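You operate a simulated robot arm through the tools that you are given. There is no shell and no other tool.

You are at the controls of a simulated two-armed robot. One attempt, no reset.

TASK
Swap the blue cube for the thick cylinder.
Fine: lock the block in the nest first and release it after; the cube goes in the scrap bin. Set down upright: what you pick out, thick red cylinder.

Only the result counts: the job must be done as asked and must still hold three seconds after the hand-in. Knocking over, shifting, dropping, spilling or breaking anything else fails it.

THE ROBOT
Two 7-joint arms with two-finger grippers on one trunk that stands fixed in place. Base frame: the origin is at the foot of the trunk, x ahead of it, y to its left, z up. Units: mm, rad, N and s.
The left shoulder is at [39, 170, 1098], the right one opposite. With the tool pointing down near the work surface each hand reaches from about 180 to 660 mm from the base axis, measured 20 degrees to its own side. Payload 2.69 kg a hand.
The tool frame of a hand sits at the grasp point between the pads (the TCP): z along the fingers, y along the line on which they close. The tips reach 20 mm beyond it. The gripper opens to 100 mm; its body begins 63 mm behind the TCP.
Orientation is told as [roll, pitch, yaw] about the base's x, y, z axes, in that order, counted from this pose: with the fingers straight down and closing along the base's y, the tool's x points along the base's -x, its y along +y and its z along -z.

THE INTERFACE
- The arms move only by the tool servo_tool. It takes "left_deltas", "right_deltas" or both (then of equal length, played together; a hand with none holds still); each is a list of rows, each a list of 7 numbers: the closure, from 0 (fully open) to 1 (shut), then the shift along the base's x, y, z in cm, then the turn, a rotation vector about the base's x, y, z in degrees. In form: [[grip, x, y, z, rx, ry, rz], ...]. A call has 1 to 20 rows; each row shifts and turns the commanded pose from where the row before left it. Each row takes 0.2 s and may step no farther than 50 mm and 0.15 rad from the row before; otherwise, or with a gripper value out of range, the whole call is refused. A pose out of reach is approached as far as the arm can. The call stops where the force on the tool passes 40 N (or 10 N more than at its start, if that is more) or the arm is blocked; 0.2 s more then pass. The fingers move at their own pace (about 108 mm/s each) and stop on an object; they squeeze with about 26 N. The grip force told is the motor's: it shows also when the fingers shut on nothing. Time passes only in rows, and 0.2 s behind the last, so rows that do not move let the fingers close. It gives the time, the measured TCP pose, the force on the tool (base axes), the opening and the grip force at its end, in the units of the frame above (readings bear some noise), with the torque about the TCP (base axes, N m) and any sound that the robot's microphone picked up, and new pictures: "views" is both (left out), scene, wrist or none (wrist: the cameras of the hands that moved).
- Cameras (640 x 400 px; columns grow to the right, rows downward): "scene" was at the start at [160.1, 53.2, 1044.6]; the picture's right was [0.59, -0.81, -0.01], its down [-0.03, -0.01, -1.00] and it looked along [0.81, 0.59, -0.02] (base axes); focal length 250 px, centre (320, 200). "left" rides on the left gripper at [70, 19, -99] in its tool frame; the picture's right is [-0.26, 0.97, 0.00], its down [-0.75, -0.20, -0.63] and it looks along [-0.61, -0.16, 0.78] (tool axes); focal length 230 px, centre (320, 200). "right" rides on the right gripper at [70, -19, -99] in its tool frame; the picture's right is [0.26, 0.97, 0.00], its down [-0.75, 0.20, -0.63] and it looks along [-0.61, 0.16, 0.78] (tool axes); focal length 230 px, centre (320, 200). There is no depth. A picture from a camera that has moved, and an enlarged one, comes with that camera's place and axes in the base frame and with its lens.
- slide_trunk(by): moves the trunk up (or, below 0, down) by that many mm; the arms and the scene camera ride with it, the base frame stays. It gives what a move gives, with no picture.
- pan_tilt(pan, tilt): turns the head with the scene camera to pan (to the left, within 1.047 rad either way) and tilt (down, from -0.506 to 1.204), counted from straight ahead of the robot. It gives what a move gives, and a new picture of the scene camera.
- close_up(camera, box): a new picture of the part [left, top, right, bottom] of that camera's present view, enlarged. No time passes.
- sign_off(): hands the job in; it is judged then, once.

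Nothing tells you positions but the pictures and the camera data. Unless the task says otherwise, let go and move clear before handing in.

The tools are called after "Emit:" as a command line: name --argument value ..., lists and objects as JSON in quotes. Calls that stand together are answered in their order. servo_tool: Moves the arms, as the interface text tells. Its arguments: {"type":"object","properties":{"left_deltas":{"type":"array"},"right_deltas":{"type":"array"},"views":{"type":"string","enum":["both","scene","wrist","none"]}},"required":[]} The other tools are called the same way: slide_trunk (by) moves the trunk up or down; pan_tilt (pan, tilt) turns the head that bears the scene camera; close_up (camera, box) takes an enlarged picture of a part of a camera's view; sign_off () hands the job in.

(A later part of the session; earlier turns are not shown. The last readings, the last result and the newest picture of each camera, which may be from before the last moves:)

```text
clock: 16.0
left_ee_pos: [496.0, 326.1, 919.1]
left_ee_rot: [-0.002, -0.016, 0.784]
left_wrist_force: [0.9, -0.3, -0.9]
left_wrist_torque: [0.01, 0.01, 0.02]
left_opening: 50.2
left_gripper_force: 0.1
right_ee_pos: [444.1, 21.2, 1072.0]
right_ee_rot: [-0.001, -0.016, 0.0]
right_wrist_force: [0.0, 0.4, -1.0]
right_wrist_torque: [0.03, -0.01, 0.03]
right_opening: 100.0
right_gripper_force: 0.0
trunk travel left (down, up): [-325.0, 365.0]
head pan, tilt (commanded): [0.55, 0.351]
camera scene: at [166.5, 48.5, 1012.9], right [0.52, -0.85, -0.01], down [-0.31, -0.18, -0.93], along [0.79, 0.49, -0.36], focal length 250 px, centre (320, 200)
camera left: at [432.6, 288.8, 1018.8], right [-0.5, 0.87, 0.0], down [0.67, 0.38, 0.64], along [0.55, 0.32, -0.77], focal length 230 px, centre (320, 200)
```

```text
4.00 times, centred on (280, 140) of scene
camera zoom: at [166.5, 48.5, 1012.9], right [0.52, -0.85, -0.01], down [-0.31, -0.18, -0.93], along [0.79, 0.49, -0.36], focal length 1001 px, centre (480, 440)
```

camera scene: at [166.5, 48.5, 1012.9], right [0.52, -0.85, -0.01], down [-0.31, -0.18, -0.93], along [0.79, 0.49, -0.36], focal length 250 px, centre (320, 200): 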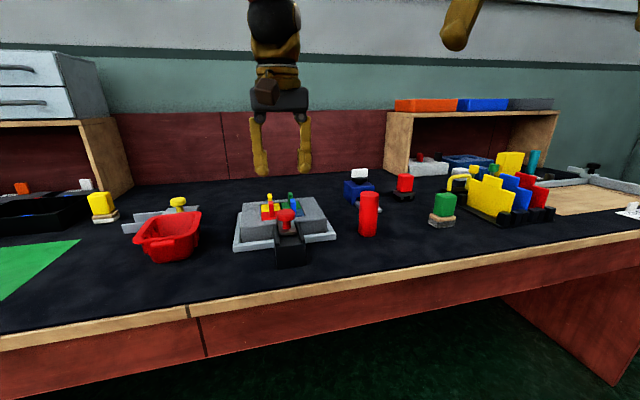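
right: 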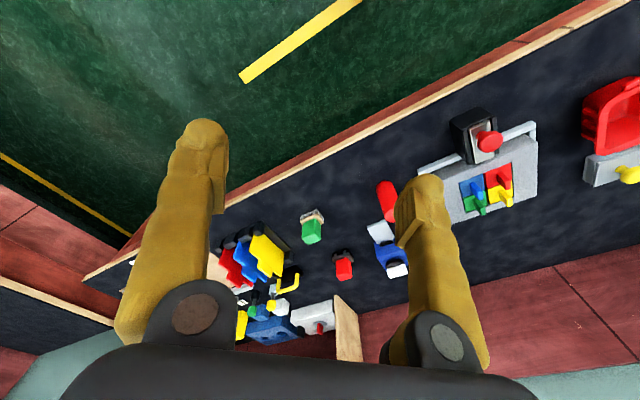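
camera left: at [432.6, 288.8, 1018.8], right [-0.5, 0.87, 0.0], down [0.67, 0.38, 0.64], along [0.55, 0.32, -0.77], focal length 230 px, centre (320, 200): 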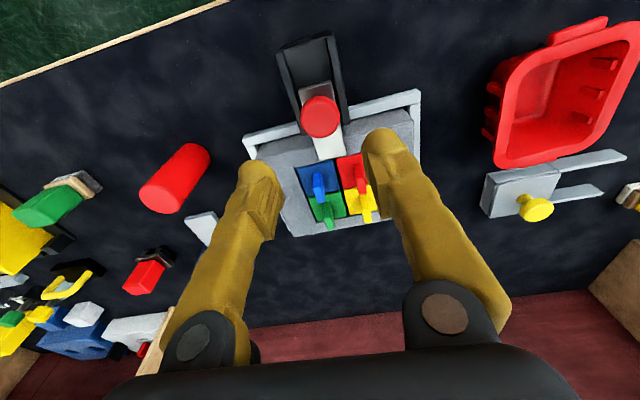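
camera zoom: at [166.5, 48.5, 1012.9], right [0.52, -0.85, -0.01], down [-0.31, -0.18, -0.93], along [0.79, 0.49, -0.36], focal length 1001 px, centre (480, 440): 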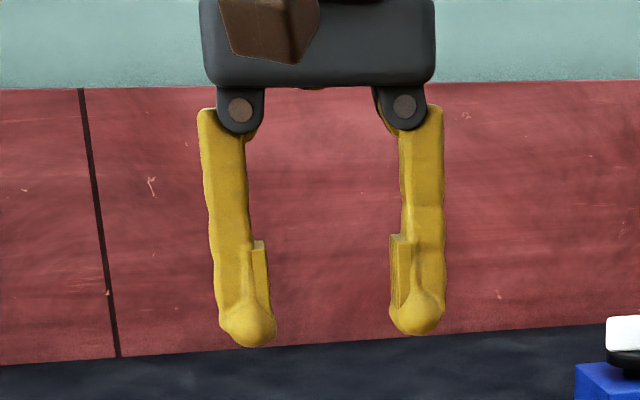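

The fingers pivot and grip at the ball tips, so I'll approach with about 25 mm opening, centred on the blue tab, to stay clear of the red one. First I'll move over it at a safe height.

Emit:
servo_tool --left_deltas '[[0.75, 2.55, 1.47, 0, 0, 0, 0], [0.75, 2.55, 1.47, 0, 0, 0, 0], [0.75, 2.54, 1.46, 0, 0, 0, 0], [0.75, 0, 0, -3, 0, 0, 0], [0.75, 0, 0, -3, 0, 0, 0], [0.75, 0, 0, 0, 0, 0, 0], [0.75, 0, 0, 0, 0, 0, 0]]' --views "both"

Emit:
close_up --camera "left" --box '[240, 120, 400, 280]'

Emit:
close_up --camera "scene" --box '[245, 140, 345, 240]'

```text
clock: 17.6
left_ee_pos: [572.5, 370.4, 857.8]
left_ee_rot: [-0.001, -0.014, 0.786]
left_wrist_force: [0.6, -0.2, 0.9]
left_wrist_torque: [0.02, -0.01, 0.01]
left_opening: 24.9
left_gripper_force: 0.0
right_ee_pos: [445.6, 20.6, 1072.1]
right_ee_rot: [-0.002, -0.016, -0.001]
right_wrist_force: [0.1, 0.4, -0.9]
right_wrist_torque: [-0.02, 0.0, 0.0]
right_opening: 100.1
right_gripper_force: 0.1
trunk travel left (down, up): [-325.0, 365.0]
head pan, tilt (commanded): [0.55, 0.351]
camera scene: at [166.5, 48.5, 1013.0], right [0.52, -0.85, -0.01], down [-0.31, -0.18, -0.93], along [0.79, 0.49, -0.36], focal length 250 px, centre (320, 200)
camera left: at [509.4, 333.8, 957.3], right [-0.5, 0.87, 0.0], down [0.67, 0.38, 0.64], along [0.55, 0.32, -0.77], focal length 230 px, centre (320, 200)
```

scene: 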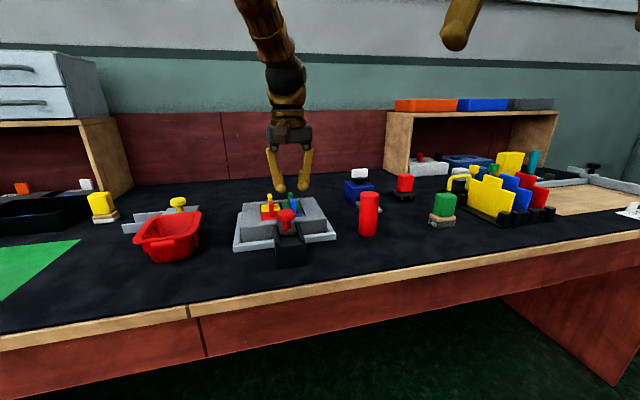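
left: 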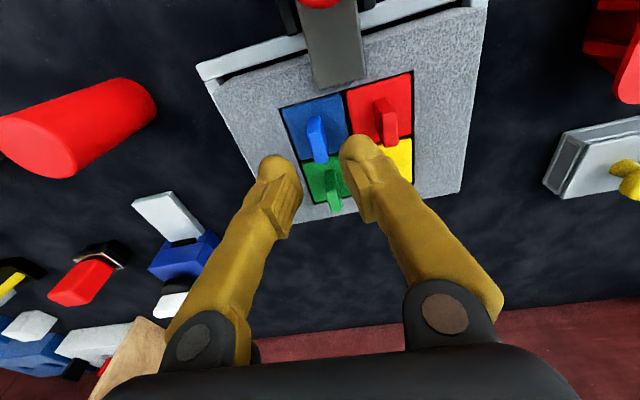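

```text
2.50 times, centred on (320, 200) of left
camera zoom: at [509.4, 333.8, 957.3], right [-0.5, 0.87, 0.0], down [0.67, 0.38, 0.64], along [0.55, 0.32, -0.77], focal length 575 px, centre (320, 200)
```

zoom: 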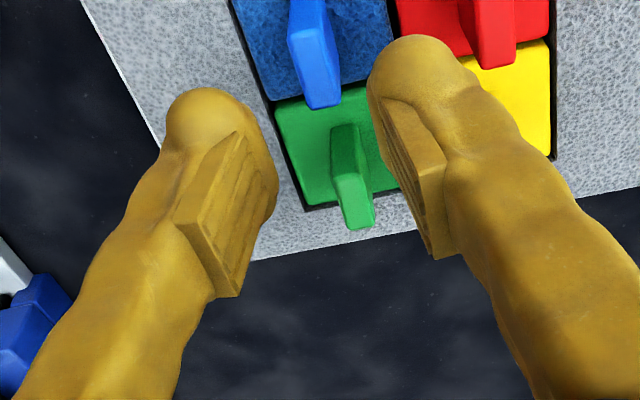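

```text
4.00 times, centred on (295, 190) of scene
camera zoom: at [166.5, 48.5, 1013.0], right [0.52, -0.85, -0.01], down [-0.31, -0.18, -0.93], along [0.79, 0.49, -0.36], focal length 1001 px, centre (420, 240)
```

zoom: 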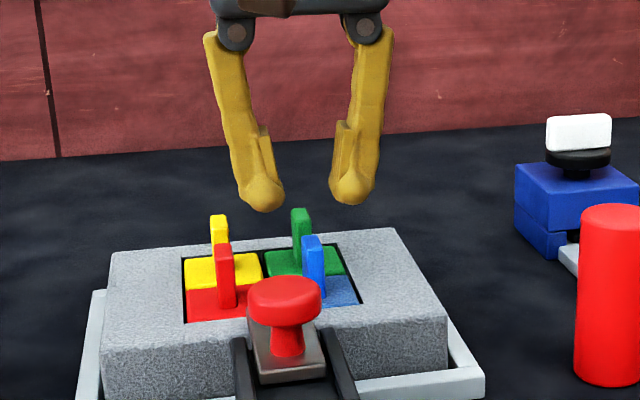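

The tab is aligned between the fingers across the closing axis. I'll descend so the ball tips sit beside the middle of the blue tab.

Emit:
servo_tool --left_deltas '[[0.75, -0.07, -0.13, -1.5, 0, 0, 0], [0.75, 0, 0, -1.0, 0, 0, 0], [0.75, 0, 0, 0, 0, 0, 0]]' --views "both"

Emit:
close_up --camera "left" --box '[260, 110, 400, 230]'

Emit:
close_up --camera "scene" --box '[245, 160, 325, 240]'

```text
clock: 18.4
left_ee_pos: [572.6, 369.1, 832.8]
left_ee_rot: [-0.002, -0.016, 0.785]
left_wrist_force: [0.2, -0.3, 0.5]
left_wrist_torque: [-0.02, 0.0, 0.01]
left_opening: 25.0
left_gripper_force: 0.1
right_ee_pos: [443.5, 20.6, 1072.7]
right_ee_rot: [-0.003, -0.016, 0.0]
right_wrist_force: [-0.9, -0.3, -0.2]
right_wrist_torque: [-0.01, 0.03, 0.03]
right_opening: 99.7
right_gripper_force: 0.0
trunk travel left (down, up): [-325.0, 365.0]
head pan, tilt (commanded): [0.55, 0.351]
camera scene: at [166.3, 48.4, 1013.0], right [0.52, -0.85, -0.01], down [-0.31, -0.18, -0.93], along [0.79, 0.49, -0.36], focal length 250 px, centre (320, 200)
camera left: at [509.0, 331.8, 931.8], right [-0.5, 0.87, 0.0], down [0.67, 0.38, 0.64], along [0.55, 0.32, -0.77], focal length 230 px, centre (320, 200)
```

scene: 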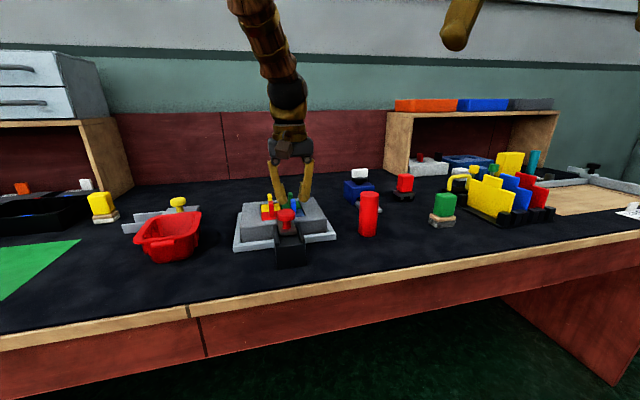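
left: 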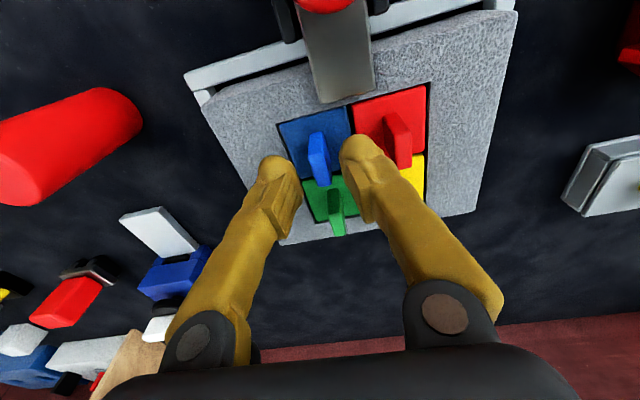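

```text
3.33 times, centred on (330, 170) of left
camera zoom: at [509.0, 331.8, 931.8], right [-0.5, 0.87, 0.0], down [0.67, 0.38, 0.64], along [0.55, 0.32, -0.77], focal length 767 px, centre (287, 300)
```

zoom: 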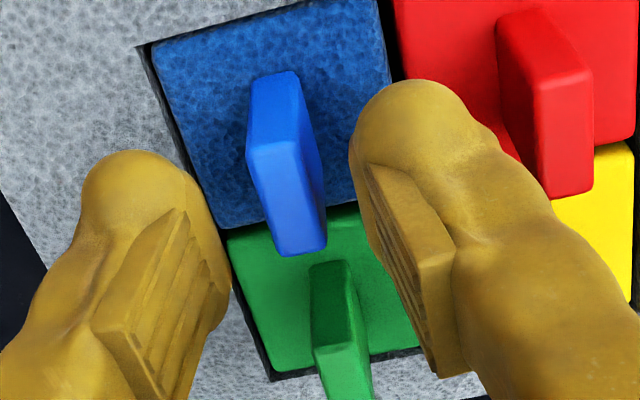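

```text
5.00 times, centred on (285, 200) of scene
camera zoom: at [166.3, 48.4, 1013.0], right [0.52, -0.85, -0.01], down [-0.31, -0.18, -0.93], along [0.79, 0.49, -0.36], focal length 1251 px, centre (495, 200)
```

zoom: 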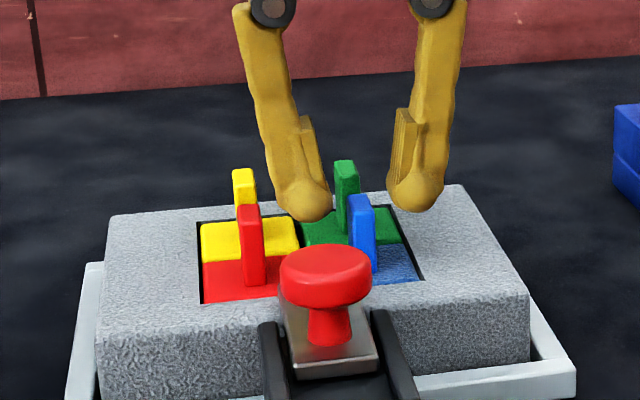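

Alignment is good: about 5 mm each side of the blue tab and around 8 mm to the red one. I'll shift 1 mm away from red and descend the rest.

Emit:
servo_tool --left_deltas '[[0.76, 0.06, -0.06, -1.0, 0, 0, 0], [0.76, 0, 0, -0.6, 0, 0, 0], [0.76, 0, 0, -0.5, 0, 0, 0], [0.76, 0, 0, 0, 0, 0, 0]]' --views "both"

Emit:
close_up --camera "left" --box '[260, 110, 400, 230]'

Emit:
close_up --camera "scene" --box '[245, 160, 325, 240]'

```text
clock: 19.4
left_ee_pos: [573.5, 368.3, 812.0]
left_ee_rot: [0.002, -0.016, 0.785]
left_wrist_force: [0.2, 0.1, 0.3]
left_wrist_torque: [0.01, 0.03, -0.02]
left_opening: 24.4
left_gripper_force: 0.1
right_ee_pos: [444.6, 20.5, 1071.2]
right_ee_rot: [-0.002, -0.014, -0.001]
right_wrist_force: [-1.1, -0.9, -0.8]
right_wrist_torque: [-0.02, 0.0, -0.02]
right_opening: 100.2
right_gripper_force: 0.1
trunk travel left (down, up): [-325.0, 365.0]
head pan, tilt (commanded): [0.55, 0.351]
camera scene: at [166.3, 48.4, 1013.0], right [0.52, -0.85, -0.01], down [-0.31, -0.18, -0.93], along [0.79, 0.49, -0.36], focal length 250 px, centre (320, 200)
camera left: at [509.3, 331.5, 911.2], right [-0.5, 0.87, 0.0], down [0.67, 0.38, 0.64], along [0.55, 0.32, -0.77], focal length 230 px, centre (320, 200)
```

scene: 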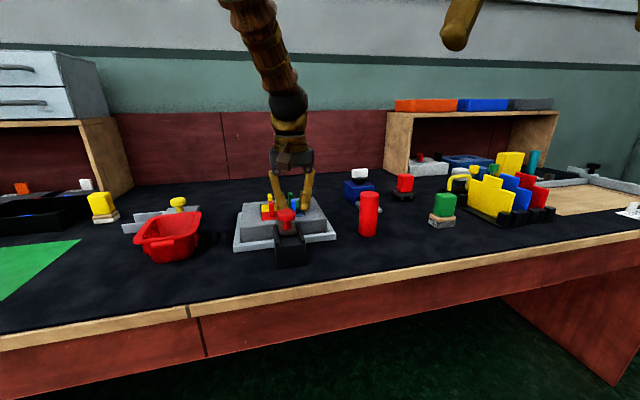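
left: 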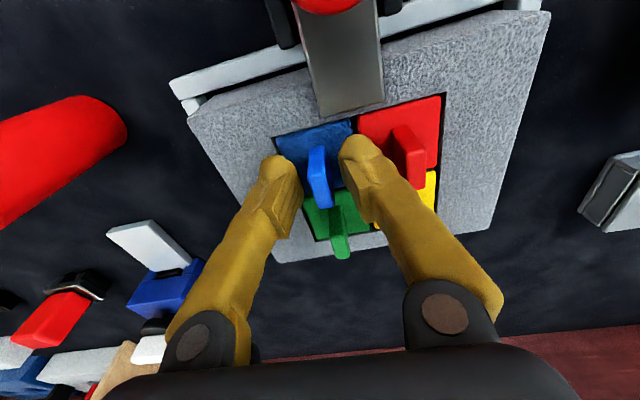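

```text
3.33 times, centred on (330, 170) of left
camera zoom: at [509.3, 331.5, 911.2], right [-0.5, 0.87, 0.0], down [0.67, 0.38, 0.64], along [0.55, 0.32, -0.77], focal length 767 px, centre (287, 300)
```

zoom: 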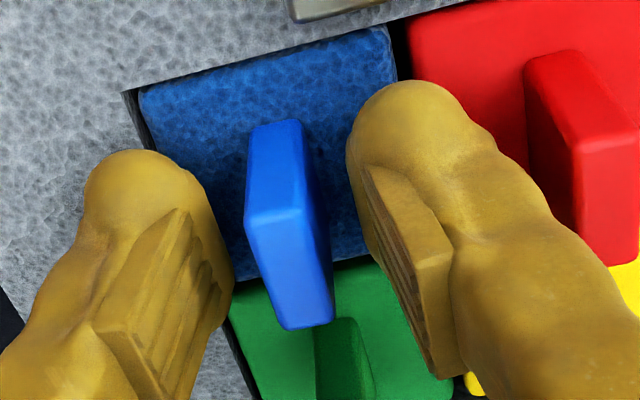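

```text
5.00 times, centred on (285, 200) of scene
camera zoom: at [166.3, 48.4, 1013.0], right [0.52, -0.85, -0.01], down [-0.31, -0.18, -0.93], along [0.79, 0.49, -0.36], focal length 1251 px, centre (495, 200)
```

zoom: 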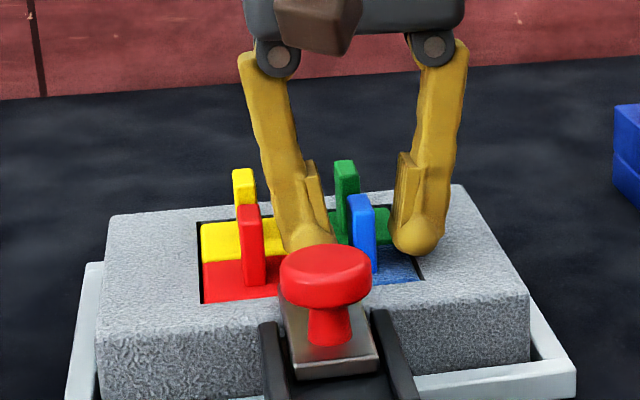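

The fingers straddle the blue tab without touching anything. I'll close on it.

Emit:
servo_tool --left_deltas '[[1, 0, 0, 0, 0, 0, 0], [1, 0, 0, 0, 0, 0, 0], [1, 0, 0, 0, 0, 0, 0]]' --views "wrist"

Emit:
close_up --camera "left" --box '[260, 110, 400, 230]'

Emit:
close_up --camera "scene" --box '[245, 160, 325, 240]'

```text
clock: 20.2
left_ee_pos: [573.8, 367.7, 812.0]
left_ee_rot: [0.0, -0.014, 0.786]
left_wrist_force: [0.1, -0.1, -0.4]
left_wrist_torque: [-0.01, -0.01, 0.03]
left_opening: 7.5
left_gripper_force: 26.1
right_ee_pos: [444.5, 20.4, 1071.8]
right_ee_rot: [-0.004, -0.016, 0.002]
right_wrist_force: [-0.6, -0.1, -0.7]
right_wrist_torque: [-0.01, 0.01, 0.0]
right_opening: 100.0
right_gripper_force: 0.0
trunk travel left (down, up): [-325.0, 365.0]
head pan, tilt (commanded): [0.55, 0.351]
camera left: at [509.4, 331.4, 911.3], right [-0.5, 0.87, 0.0], down [0.67, 0.38, 0.64], along [0.55, 0.32, -0.77], focal length 230 px, centre (320, 200)
```

left: 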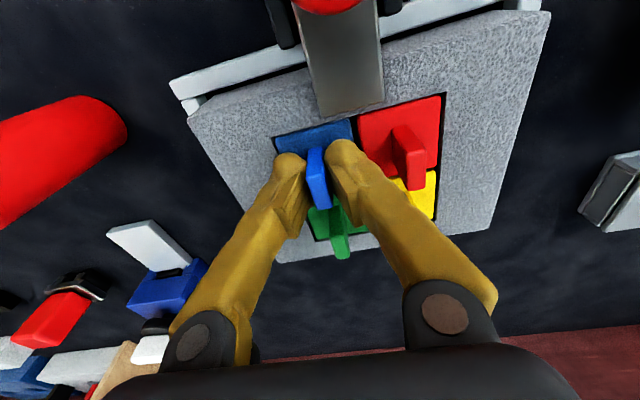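

```text
3.33 times, centred on (330, 170) of left
camera zoom: at [509.4, 331.4, 911.3], right [-0.5, 0.87, 0.0], down [0.67, 0.38, 0.64], along [0.55, 0.32, -0.77], focal length 767 px, centre (287, 300)
```

zoom: 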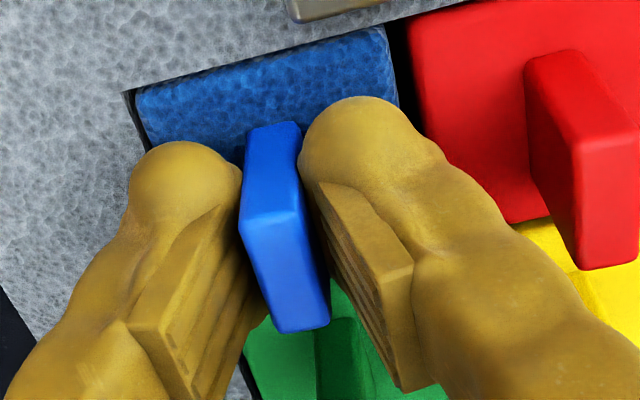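

```text
5.00 times, centred on (285, 200) of scene
camera zoom: at [166.4, 48.4, 1013.0], right [0.52, -0.85, -0.01], down [-0.31, -0.18, -0.93], along [0.79, 0.49, -0.36], focal length 1251 px, centre (495, 200)
```

zoom: 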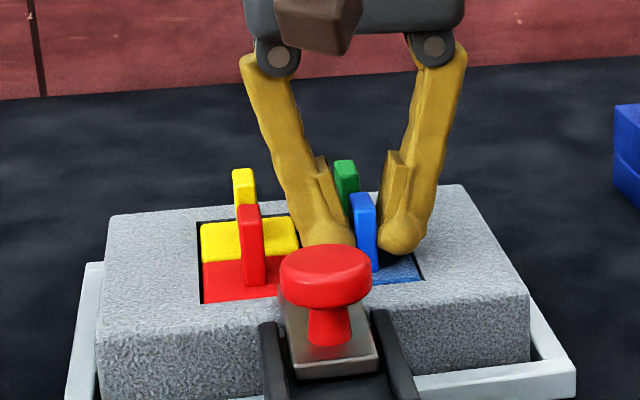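

The tab is gripped (26 N, no side force). I'll lift the cube straight up slowly.

Emit:
servo_tool --left_deltas '[[1, 0, 0, 0.5, 0, 0, 0], [1, 0, 0, 1.0, 0, 0, 0], [1, 0, 0, 1.0, 0, 0, 0], [1, 0, 0, 1.0, 0, 0, 0], [1, 0, 0, 0, 0, 0, 0]]' --views "both"

Emit:
close_up --camera "scene" --box '[235, 140, 335, 240]'

```text
clock: 21.4
left_ee_pos: [572.4, 369.3, 847.9]
left_ee_rot: [-0.001, -0.016, 0.784]
left_wrist_force: [0.7, -0.2, -0.8]
left_wrist_torque: [-0.03, 0.02, 0.01]
left_opening: 7.6
left_gripper_force: 26.2
right_ee_pos: [443.7, 21.0, 1071.9]
right_ee_rot: [-0.001, -0.015, 0.0]
right_wrist_force: [0.3, 0.6, -0.5]
right_wrist_torque: [0.03, 0.01, 0.0]
right_opening: 99.9
right_gripper_force: 0.0
trunk travel left (down, up): [-325.0, 365.0]
head pan, tilt (commanded): [0.55, 0.351]
camera scene: at [166.4, 48.4, 1013.0], right [0.52, -0.85, -0.01], down [-0.31, -0.18, -0.93], along [0.79, 0.49, -0.36], focal length 250 px, centre (320, 200)
camera left: at [509.3, 331.5, 947.0], right [-0.5, 0.87, 0.0], down [0.67, 0.38, 0.64], along [0.55, 0.32, -0.77], focal length 230 px, centre (320, 200)
```

scene: 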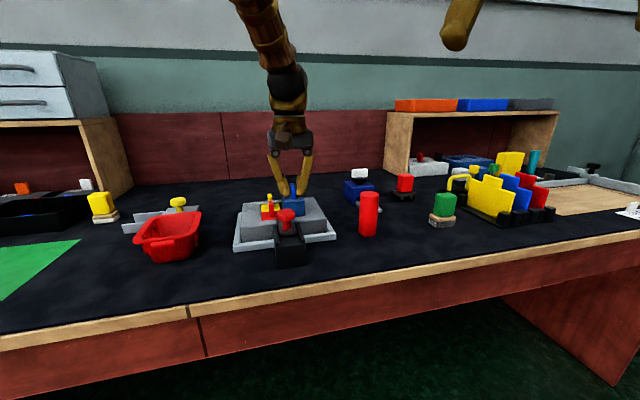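
left: 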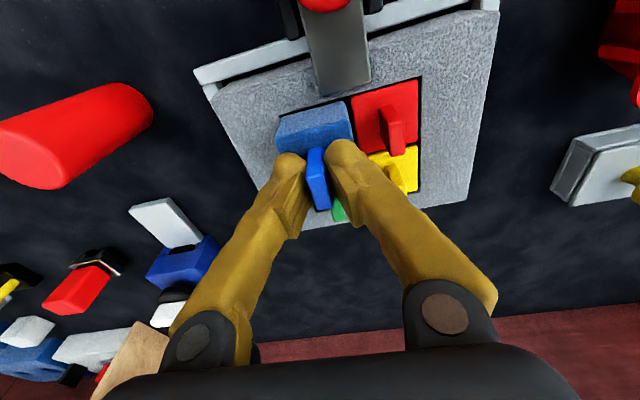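

```text
4.00 times, centred on (285, 190) of scene
camera zoom: at [166.4, 48.4, 1013.0], right [0.52, -0.85, -0.01], down [-0.31, -0.18, -0.93], along [0.79, 0.49, -0.36], focal length 1001 px, centre (460, 240)
```

zoom: 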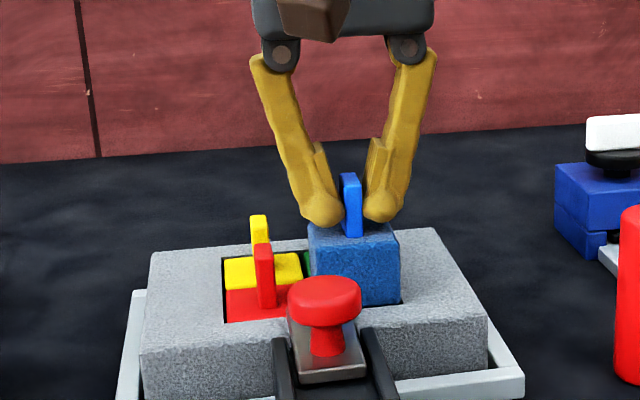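

The cube is coming out cleanly and upright. I'll raise it well clear of the other tabs.

Emit:
servo_tool --left_deltas '[[1, 0, 0, 1.5, 0, 0, 0], [1, 0, 0, 2.0, 0, 0, 0], [1, 0, 0, 2.5, 0, 0, 0], [1, 0, 0, 2.5, 0, 0, 0], [1, 0, 0, 0, 0, 0, 0]]' --views "both"

Emit:
close_up --camera "scene" --box '[225, 100, 345, 240]'

Emit:
close_up --camera "scene" --box '[110, 180, 230, 280]'

```text
clock: 22.6
left_ee_pos: [572.7, 367.4, 933.4]
left_ee_rot: [0.0, -0.015, 0.785]
left_wrist_force: [0.4, 0.4, -0.4]
left_wrist_torque: [0.02, -0.01, -0.02]
left_opening: 7.6
left_gripper_force: 26.0
right_ee_pos: [444.3, 21.4, 1072.1]
right_ee_rot: [-0.002, -0.014, 0.0]
right_wrist_force: [-0.5, -0.7, -0.6]
right_wrist_torque: [0.01, 0.03, 0.01]
right_opening: 99.8
right_gripper_force: 0.1
trunk travel left (down, up): [-325.0, 365.0]
head pan, tilt (commanded): [0.55, 0.351]
camera scene: at [166.5, 48.5, 1012.9], right [0.52, -0.85, -0.01], down [-0.31, -0.18, -0.93], along [0.79, 0.49, -0.36], focal length 250 px, centre (320, 200)
camera left: at [509.9, 331.6, 1032.1], right [-0.5, 0.87, 0.0], down [0.67, 0.38, 0.64], along [0.55, 0.32, -0.77], focal length 230 px, centre (320, 200)
```

scene: 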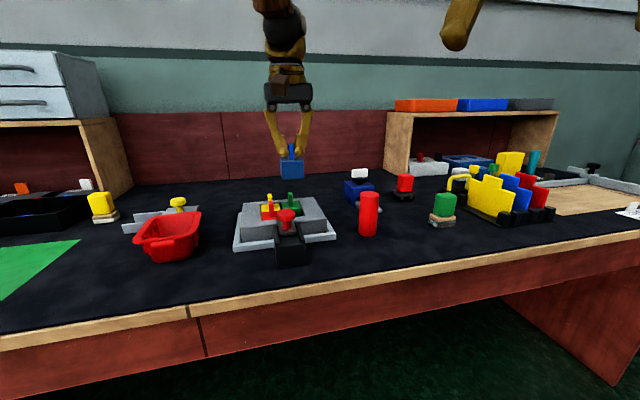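
left: 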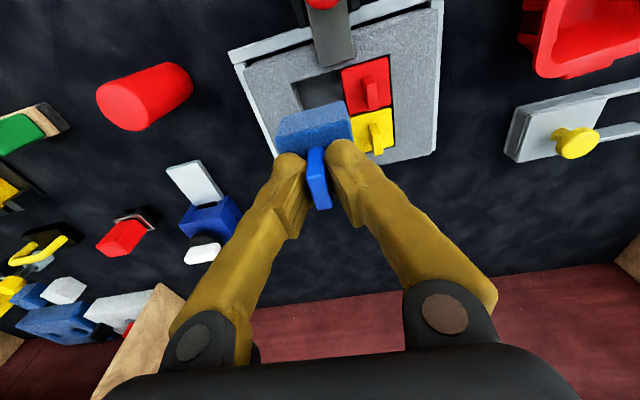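

```text
2.86 times, centred on (285, 170) of scene
camera zoom: at [166.5, 48.5, 1012.9], right [0.52, -0.85, -0.01], down [-0.31, -0.18, -0.93], along [0.79, 0.49, -0.36], focal length 715 px, centre (420, 286)
```

zoom: 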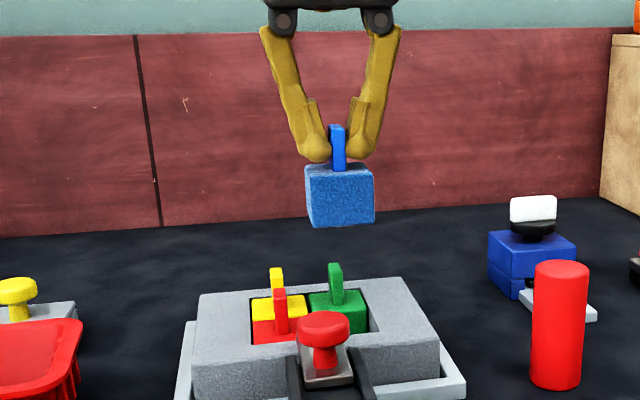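

```text
4.00 times, centred on (170, 230) of scene
camera zoom: at [166.5, 48.5, 1012.9], right [0.52, -0.85, -0.01], down [-0.31, -0.18, -0.93], along [0.79, 0.49, -0.36], focal length 1001 px, centre (920, 80)
```

zoom: 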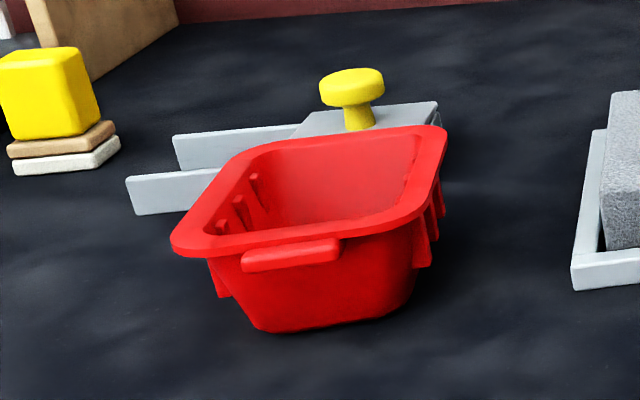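

The cube is clear and hanging straight. The bin rim centre triangulates to about (382, 522) at z≈793. I'll carry the cube to where the wrist camera can see the bin.

Emit:
servo_tool --left_deltas '[[1, -1.5, 0.5, 0.5, 0, 0, 0], [1, -3.0, 1.0, 0.5, 0, 0, 0], [1, -3.0, 1.0, 0, 0, 0, 0], [1, -3.0, 1.0, 0, 0, 0, 0], [1, -3.0, 1.0, 0, 0, 0, 0], [1, -3.0, 1.0, 0, 0, 0, 0], [1, -3.0, 1.0, 0, 0, 0, 0], [1, -3.0, 1.0, 0, 0, 0, 0], [1, -3.0, 1.0, 0, 0, 0, 0], [1, -1.5, 1.0, 0, 0, 0, 0], [1, 0, 0, 0, 0, 0, 0], [1, 0, 0, 0, 0, 0, 0]]' --views "both"

Emit:
close_up --camera "left" --box '[230, 30, 430, 190]'

```text
clock: 25.2
left_ee_pos: [303.0, 461.8, 941.2]
left_ee_rot: [-0.002, -0.017, 0.785]
left_wrist_force: [-0.7, 0.2, -0.1]
left_wrist_torque: [0.0, -0.01, -0.01]
left_opening: 7.7
left_gripper_force: 25.8
right_ee_pos: [442.8, 20.5, 1072.4]
right_ee_rot: [-0.003, -0.016, 0.0]
right_wrist_force: [0.6, -0.6, -0.6]
right_wrist_torque: [-0.04, -0.03, -0.01]
right_opening: 100.1
right_gripper_force: 0.1
trunk travel left (down, up): [-325.0, 365.0]
head pan, tilt (commanded): [0.55, 0.351]
camera scene: at [166.2, 48.5, 1013.0], right [0.52, -0.85, -0.01], down [-0.31, -0.18, -0.93], along [0.79, 0.49, -0.36], focal length 250 px, centre (320, 200)
camera left: at [237.9, 425.5, 1041.6], right [-0.5, 0.87, 0.0], down [0.67, 0.38, 0.64], along [0.55, 0.32, -0.77], focal length 230 px, centre (320, 200)
```

scene: 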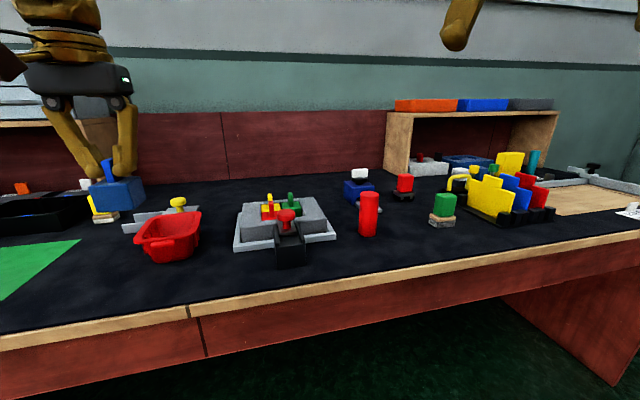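
left: 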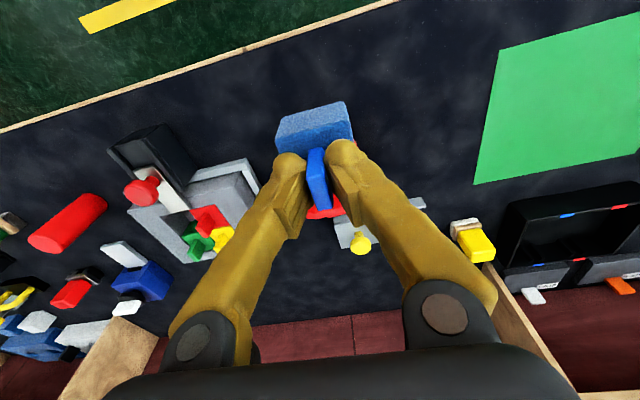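

```text
2.50 times, centred on (330, 110) of left
camera zoom: at [237.9, 425.5, 1041.6], right [-0.5, 0.87, 0.0], down [0.67, 0.38, 0.64], along [0.55, 0.32, -0.77], focal length 575 px, centre (295, 425)
```

zoom: 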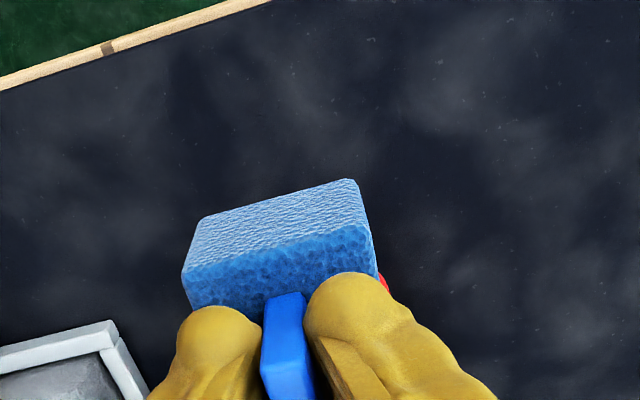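

The cube hides the bin from here. I'll sidestep so the bin shows beside the cube.

Emit:
servo_tool --left_deltas '[[1, 2.0, -0.5, 0, 0, 0, 0], [1, 3.0, -0.8, 0, 0, 0, 0], [1, 3.0, -0.8, 0, 0, 0, 0], [1, 3.0, -0.8, 0, 0, 0, 0], [1, 3.0, -0.8, 0, 0, 0, 0], [1, 2.0, -0.5, 0, 0, 0, 0], [1, 0, 0, 0, 0, 0, 0], [1, 0, 0, 0, 0, 0, 0]]' --views "wrist"

Emit:
close_up --camera "left" --box '[360, 0, 560, 160]'

Emit:
close_up --camera "scene" --box '[120, 195, 220, 275]'

```text
clock: 27.0
left_ee_pos: [461.1, 420.2, 942.2]
left_ee_rot: [0.002, -0.016, 0.786]
left_wrist_force: [-0.5, 1.0, -1.1]
left_wrist_torque: [0.01, -0.03, -0.01]
left_opening: 7.8
left_gripper_force: 26.3
right_ee_pos: [444.0, 21.5, 1071.9]
right_ee_rot: [0.0, -0.016, 0.0]
right_wrist_force: [0.2, 0.4, -0.3]
right_wrist_torque: [-0.02, 0.02, -0.02]
right_opening: 99.8
right_gripper_force: 0.2
trunk travel left (down, up): [-325.0, 365.0]
head pan, tilt (commanded): [0.55, 0.351]
camera left: at [397.7, 384.1, 1041.7], right [-0.5, 0.87, 0.0], down [0.67, 0.38, 0.64], along [0.55, 0.32, -0.77], focal length 230 px, centre (320, 200)
```

left: 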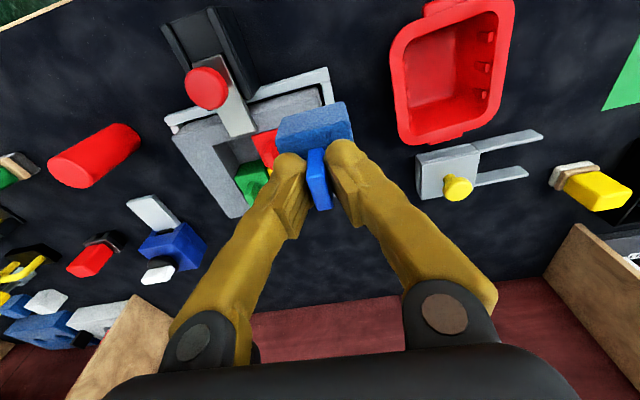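

```text
2.50 times, centred on (460, 80) of left
camera zoom: at [397.7, 384.1, 1041.7], right [-0.5, 0.87, 0.0], down [0.67, 0.38, 0.64], along [0.55, 0.32, -0.77], focal length 575 px, centre (-30, 500)
```

zoom: 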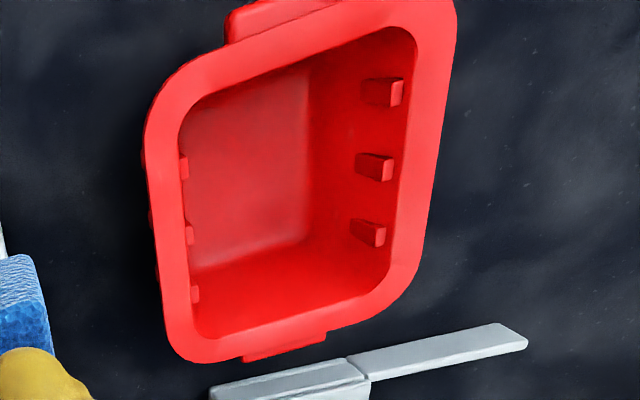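

```text
5.00 times, centred on (170, 235) of scene
camera zoom: at [166.4, 48.4, 1013.0], right [0.52, -0.85, -0.01], down [-0.31, -0.18, -0.93], along [0.79, 0.49, -0.36], focal length 1251 px, centre (1070, 25)
```

zoom: 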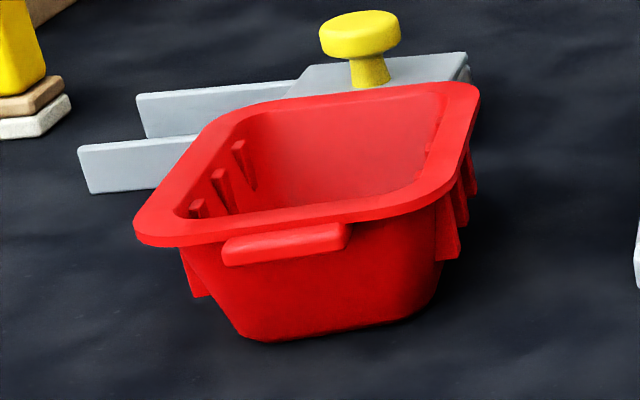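

The bin's inner opening is about 93×77 mm at yaw ≈48.7°, centred near (383, 524), with a floor of roughly 68×57 mm. I'll carry the cube over the centre and turn 3.7° to match.

Emit:
servo_tool --left_deltas '[[1, -1.0, 1.3, 0, 0, 0, 0.7], [1, -1.8, 2.4, 0, 0, 0, 0.8], [1, -1.8, 2.4, 0, 0, 0, 0.8], [1, -1.8, 2.4, 0, 0, 0, 0.8], [1, -1.39, 1.86, 0, 0, 0, 0.6], [1, 0, 0, 0, 0, 0, 0], [1, 0, 0, 0, 0, 0, 0]]' --views "both"

Emit:
close_up --camera "left" --box '[220, 40, 420, 240]'

Emit:
close_up --camera "scene" --box '[110, 130, 250, 280]'

```text
clock: 28.6
left_ee_pos: [383.8, 523.8, 943.2]
left_ee_rot: [-0.001, -0.018, 0.851]
left_wrist_force: [-0.3, 0.5, -0.4]
left_wrist_torque: [0.04, 0.02, -0.02]
left_opening: 7.5
left_gripper_force: 26.4
right_ee_pos: [442.6, 21.2, 1072.5]
right_ee_rot: [-0.002, -0.017, 0.0]
right_wrist_force: [1.0, 0.7, -0.2]
right_wrist_torque: [0.01, -0.04, 0.02]
right_opening: 99.9
right_gripper_force: 0.0
trunk travel left (down, up): [-325.0, 365.0]
head pan, tilt (commanded): [0.55, 0.351]
camera scene: at [166.2, 48.5, 1013.0], right [0.52, -0.85, -0.01], down [-0.31, -0.18, -0.93], along [0.79, 0.49, -0.36], focal length 250 px, centre (320, 200)
camera left: at [322.7, 483.7, 1042.2], right [-0.56, 0.83, 0.0], down [0.64, 0.42, 0.64], along [0.53, 0.36, -0.77], focal length 230 px, centre (320, 200)
```

scene: 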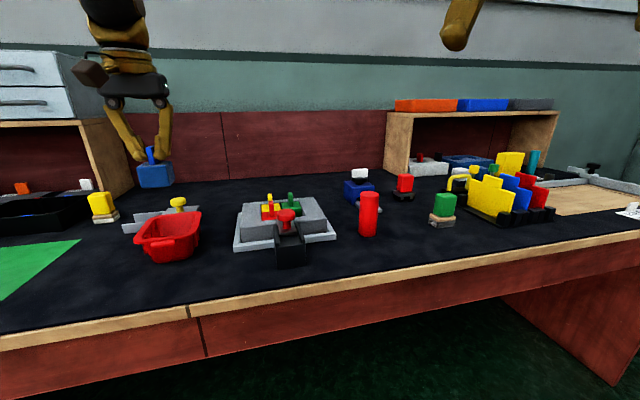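
left: 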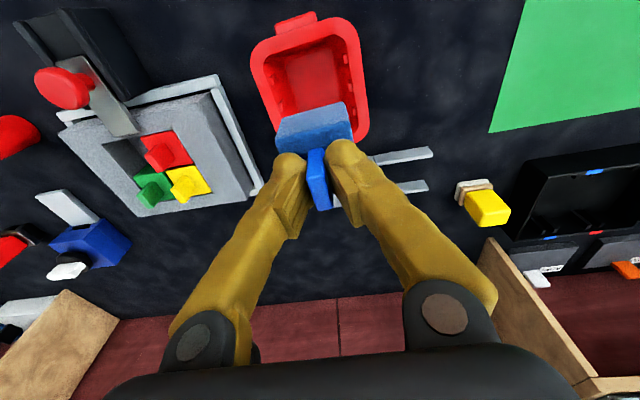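

```text
2.00 times, centred on (320, 140) of left
camera zoom: at [322.7, 483.7, 1042.2], right [-0.56, 0.83, 0.0], down [0.64, 0.42, 0.64], along [0.53, 0.36, -0.77], focal length 460 px, centre (320, 320)
```

zoom: 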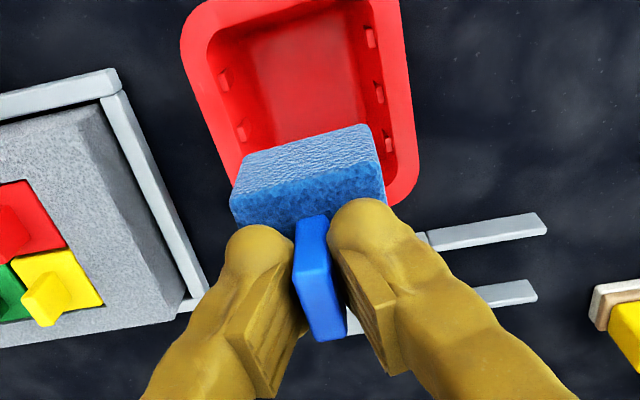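

```text
2.67 times, centred on (180, 205) of scene
camera zoom: at [166.2, 48.5, 1013.0], right [0.52, -0.85, -0.01], down [-0.31, -0.18, -0.93], along [0.79, 0.49, -0.36], focal length 667 px, centre (693, 187)
```

zoom: 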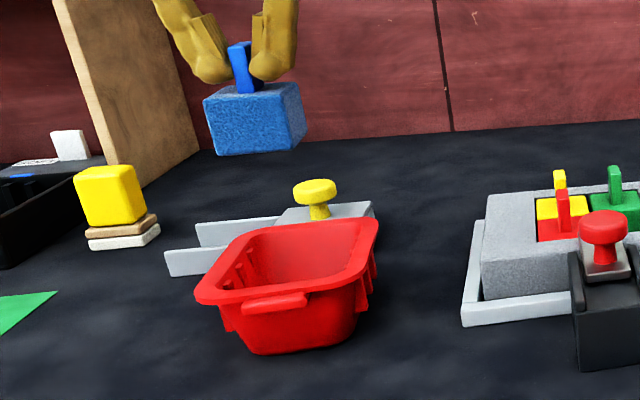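

The cube is over the bin and aligned. I'll descend to rim level and check.

Emit:
servo_tool --left_deltas '[[1, 0, 0, -2.0, 0, 0, 0], [1, 0, 0, -2.5, 0, 0, 0], [1, 0, 0, -2.0, 0, 0, 0], [1, 0, 0, -1.5, 0, 0, 0], [1, 0, 0, 0, 0, 0, 0]]' --views "both"

Emit:
close_up --camera "left" --box '[220, 40, 420, 240]'

Emit:
close_up --camera "scene" --box '[110, 170, 230, 280]'

```text
clock: 29.8
left_ee_pos: [384.7, 523.7, 862.7]
left_ee_rot: [-0.003, -0.016, 0.851]
left_wrist_force: [0.3, -1.6, -0.8]
left_wrist_torque: [0.02, -0.03, -0.01]
left_opening: 7.5
left_gripper_force: 25.5
right_ee_pos: [444.1, 21.4, 1072.0]
right_ee_rot: [-0.002, -0.015, 0.0]
right_wrist_force: [-0.4, 0.4, -0.4]
right_wrist_torque: [0.01, 0.01, 0.01]
right_opening: 100.1
right_gripper_force: 0.1
trunk travel left (down, up): [-325.0, 365.0]
head pan, tilt (commanded): [0.55, 0.351]
camera scene: at [166.2, 48.4, 1013.0], right [0.52, -0.85, -0.01], down [-0.31, -0.18, -0.93], along [0.79, 0.49, -0.36], focal length 250 px, centre (320, 200)
camera left: at [323.2, 483.5, 962.0], right [-0.56, 0.83, 0.0], down [0.64, 0.42, 0.64], along [0.53, 0.36, -0.77], focal length 230 px, centre (320, 200)
```

scene: 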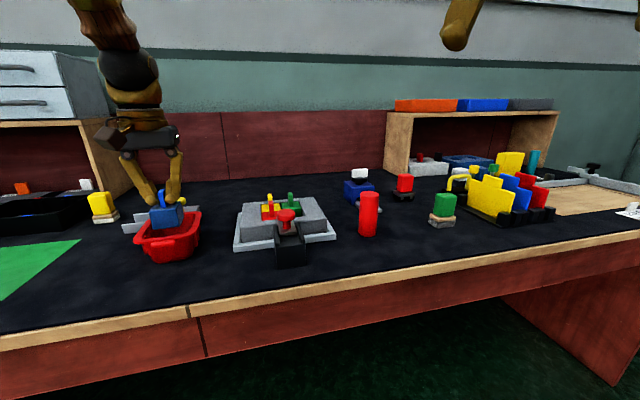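
left: 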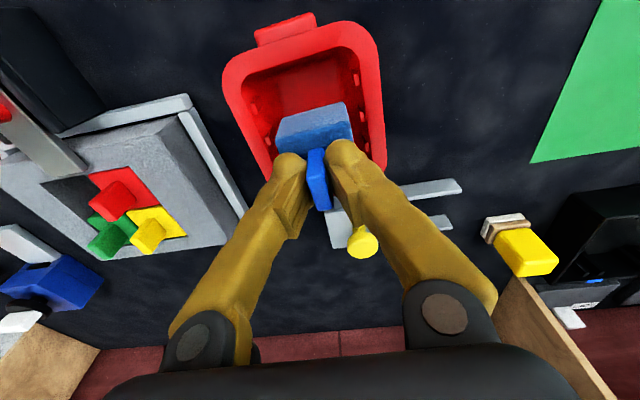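

```text
2.00 times, centred on (320, 140) of left
camera zoom: at [323.2, 483.5, 962.0], right [-0.56, 0.83, 0.0], down [0.64, 0.42, 0.64], along [0.53, 0.36, -0.77], focal length 460 px, centre (320, 320)
```

zoom: 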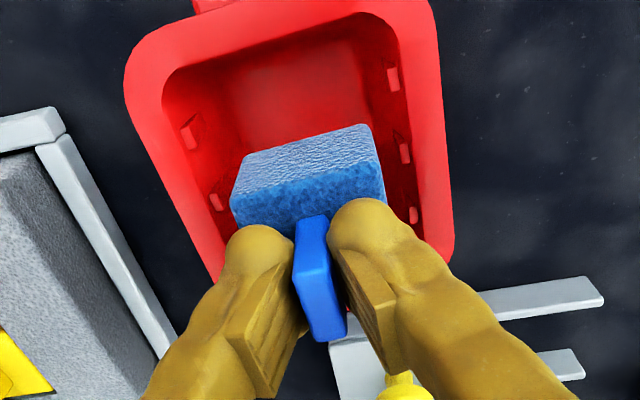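

```text
3.64 times, centred on (170, 225) of scene
camera zoom: at [166.2, 48.4, 1013.0], right [0.52, -0.85, -0.01], down [-0.31, -0.18, -0.93], along [0.79, 0.49, -0.36], focal length 910 px, centre (866, 109)
```

zoom: 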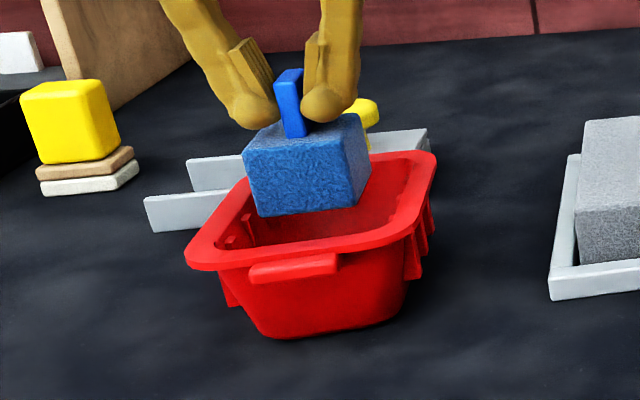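

The cube is just entering the bin and sits a few mm forward of centre. I'll trim that and lower slowly toward the floor, watching the force.

Emit:
servo_tool --left_deltas '[[1, -0.35, -0.15, 0, 0, 0, 0], [1, 0, 0, -1.0, 0, 0, 0], [1, 0, 0, -1.0, 0, 0, 0], [1, 0, 0, -1.0, 0, 0, 0], [1, 0, 0, -0.7, 0, 0, 0], [1, 0, 0, 0, 0, 0, 0]]' --views "both"

Emit:
close_up --camera "left" --box '[220, 40, 420, 240]'

Emit:
close_up --camera "scene" --box '[110, 170, 230, 280]'

```text
clock: 31.2
left_ee_pos: [381.3, 523.5, 826.4]
left_ee_rot: [-0.003, -0.016, 0.849]
left_wrist_force: [-0.1, -0.3, 0.3]
left_wrist_torque: [-0.02, -0.02, 0.0]
left_opening: 7.6
left_gripper_force: 26.0
right_ee_pos: [443.7, 20.4, 1072.3]
right_ee_rot: [-0.002, -0.016, -0.001]
right_wrist_force: [-0.3, 1.2, 0.6]
right_wrist_torque: [0.0, -0.02, -0.02]
right_opening: 99.8
right_gripper_force: 0.0
trunk travel left (down, up): [-325.0, 365.0]
head pan, tilt (commanded): [0.55, 0.351]
camera scene: at [166.3, 48.4, 1013.0], right [0.52, -0.85, -0.01], down [-0.31, -0.18, -0.93], along [0.79, 0.49, -0.36], focal length 250 px, centre (320, 200)
camera left: at [319.9, 482.1, 924.4], right [-0.56, 0.83, 0.0], down [0.64, 0.42, 0.64], along [0.53, 0.36, -0.77], focal length 230 px, centre (320, 200)
```

scene: 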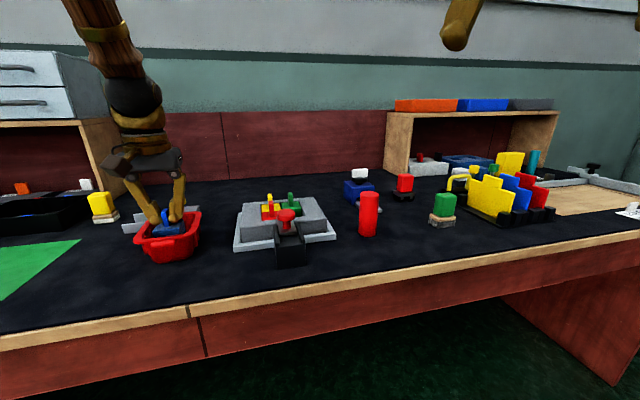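
left: 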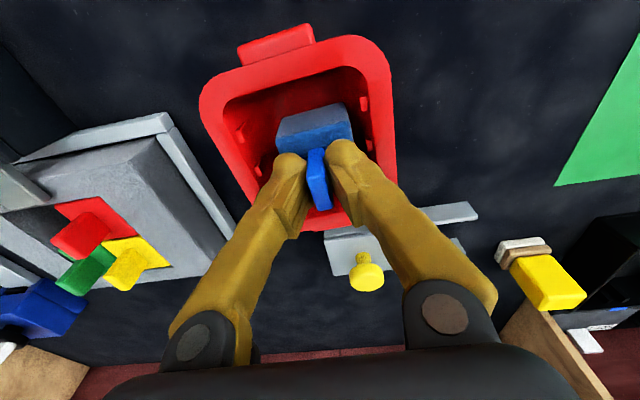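

```text
2.00 times, centred on (320, 140) of left
camera zoom: at [319.9, 482.1, 924.4], right [-0.56, 0.83, 0.0], down [0.64, 0.42, 0.64], along [0.53, 0.36, -0.77], focal length 460 px, centre (320, 320)
```

zoom: 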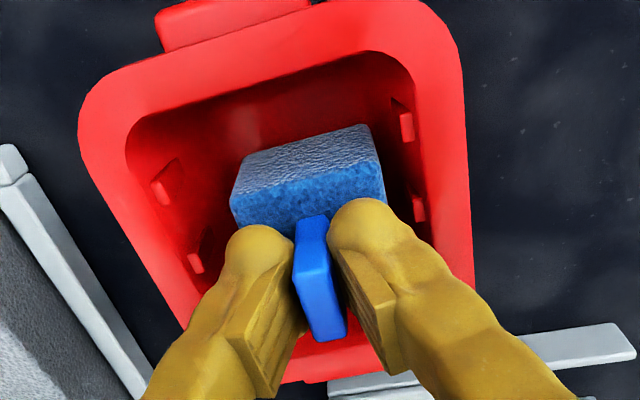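

```text
3.64 times, centred on (170, 225) of scene
camera zoom: at [166.3, 48.4, 1013.0], right [0.52, -0.85, -0.01], down [-0.31, -0.18, -0.93], along [0.79, 0.49, -0.36], focal length 910 px, centre (866, 109)
```

zoom: 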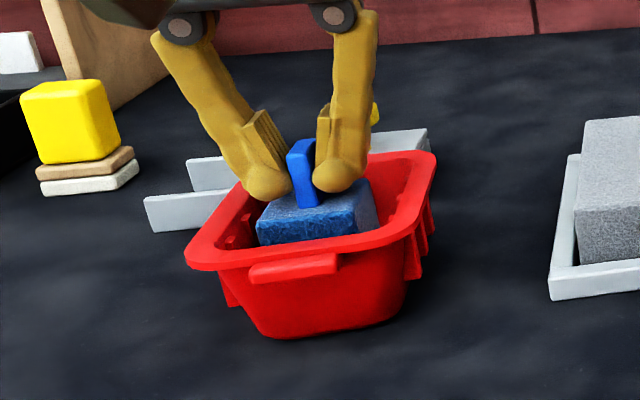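

The cube is inside the bin with clearance all round. I'll lower the last bit in fine steps to feel the floor.

Emit:
servo_tool --left_deltas '[[1, 0, 0, -0.5, 0, 0, 0], [1, 0, 0, -0.4, 0, 0, 0], [1, 0, 0, 0, 0, 0, 0]]' --views "none"

```text
clock: 32.0
left_ee_pos: [381.9, 522.9, 816.5]
left_ee_rot: [-0.002, -0.013, 0.85]
left_wrist_force: [-0.2, -0.2, -0.7]
left_wrist_torque: [0.01, 0.02, 0.0]
left_opening: 7.5
left_gripper_force: 25.6
right_ee_pos: [443.3, 20.4, 1071.2]
right_ee_rot: [-0.002, -0.015, 0.0]
right_wrist_force: [-0.2, 0.7, 0.4]
right_wrist_torque: [-0.05, 0.0, 0.0]
right_opening: 100.1
right_gripper_force: 0.0
trunk travel left (down, up): [-325.0, 365.0]
head pan, tilt (commanded): [0.55, 0.351]
```

Emit:
servo_tool --left_deltas '[[1, 0, 0, -0.2, 0, 0, 0], [1, 0, 0, -0.2, 0, 0, 0], [1, 0, 0, 0, 0, 0, 0]]' --views "none"

```text
clock: 32.8
left_ee_pos: [381.7, 522.7, 812.8]
left_ee_rot: [-0.001, -0.013, 0.851]
left_wrist_force: [0.5, 0.3, 0.8]
left_wrist_torque: [0.02, 0.03, -0.01]
left_opening: 7.4
left_gripper_force: 25.7
right_ee_pos: [444.5, 21.4, 1071.2]
right_ee_rot: [-0.003, -0.015, 0.001]
right_wrist_force: [0.3, -0.1, -0.4]
right_wrist_torque: [-0.01, 0.02, -0.02]
right_opening: 100.0
right_gripper_force: 0.1
trunk travel left (down, up): [-325.0, 365.0]
head pan, tilt (commanded): [0.55, 0.351]
```

No contact yet at TCP z 813. I'll continue in 2 mm steps.

Emit:
servo_tool --left_deltas '[[1, 0, 0, -0.2, 0, 0, 0], [1, 0, 0, -0.2, 0, 0, 0], [1, 0, 0, 0, 0, 0, 0]]' --views "wrist"

Emit:
close_up --camera "scene" --box '[110, 170, 230, 280]'

```text
clock: 33.6
left_ee_pos: [381.7, 522.5, 809.0]
left_ee_rot: [-0.001, -0.017, 0.849]
left_wrist_force: [0.0, 0.5, 3.5]
left_wrist_torque: [0.01, 0.02, -0.01]
left_opening: 7.8
left_gripper_force: 26.7
right_ee_pos: [444.0, 21.3, 1072.4]
right_ee_rot: [-0.002, -0.016, 0.002]
right_wrist_force: [0.9, -0.2, -0.1]
right_wrist_torque: [0.03, 0.01, 0.01]
right_opening: 99.9
right_gripper_force: 0.0
trunk travel left (down, up): [-325.0, 365.0]
head pan, tilt (commanded): [0.55, 0.351]
camera left: at [319.8, 481.9, 908.2], right [-0.56, 0.83, 0.0], down [0.64, 0.42, 0.64], along [0.53, 0.36, -0.77], focal length 230 px, centre (320, 200)
```

left: 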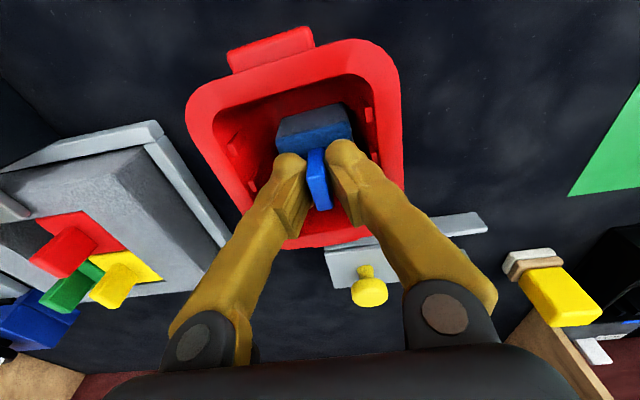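

```text
3.64 times, centred on (170, 225) of scene
camera zoom: at [166.1, 48.3, 1013.1], right [0.52, -0.85, -0.01], down [-0.31, -0.18, -0.93], along [0.79, 0.49, -0.36], focal length 910 px, centre (866, 109)
```

zoom: 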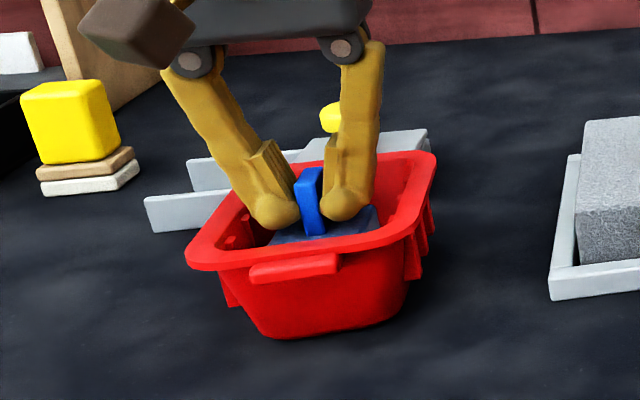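

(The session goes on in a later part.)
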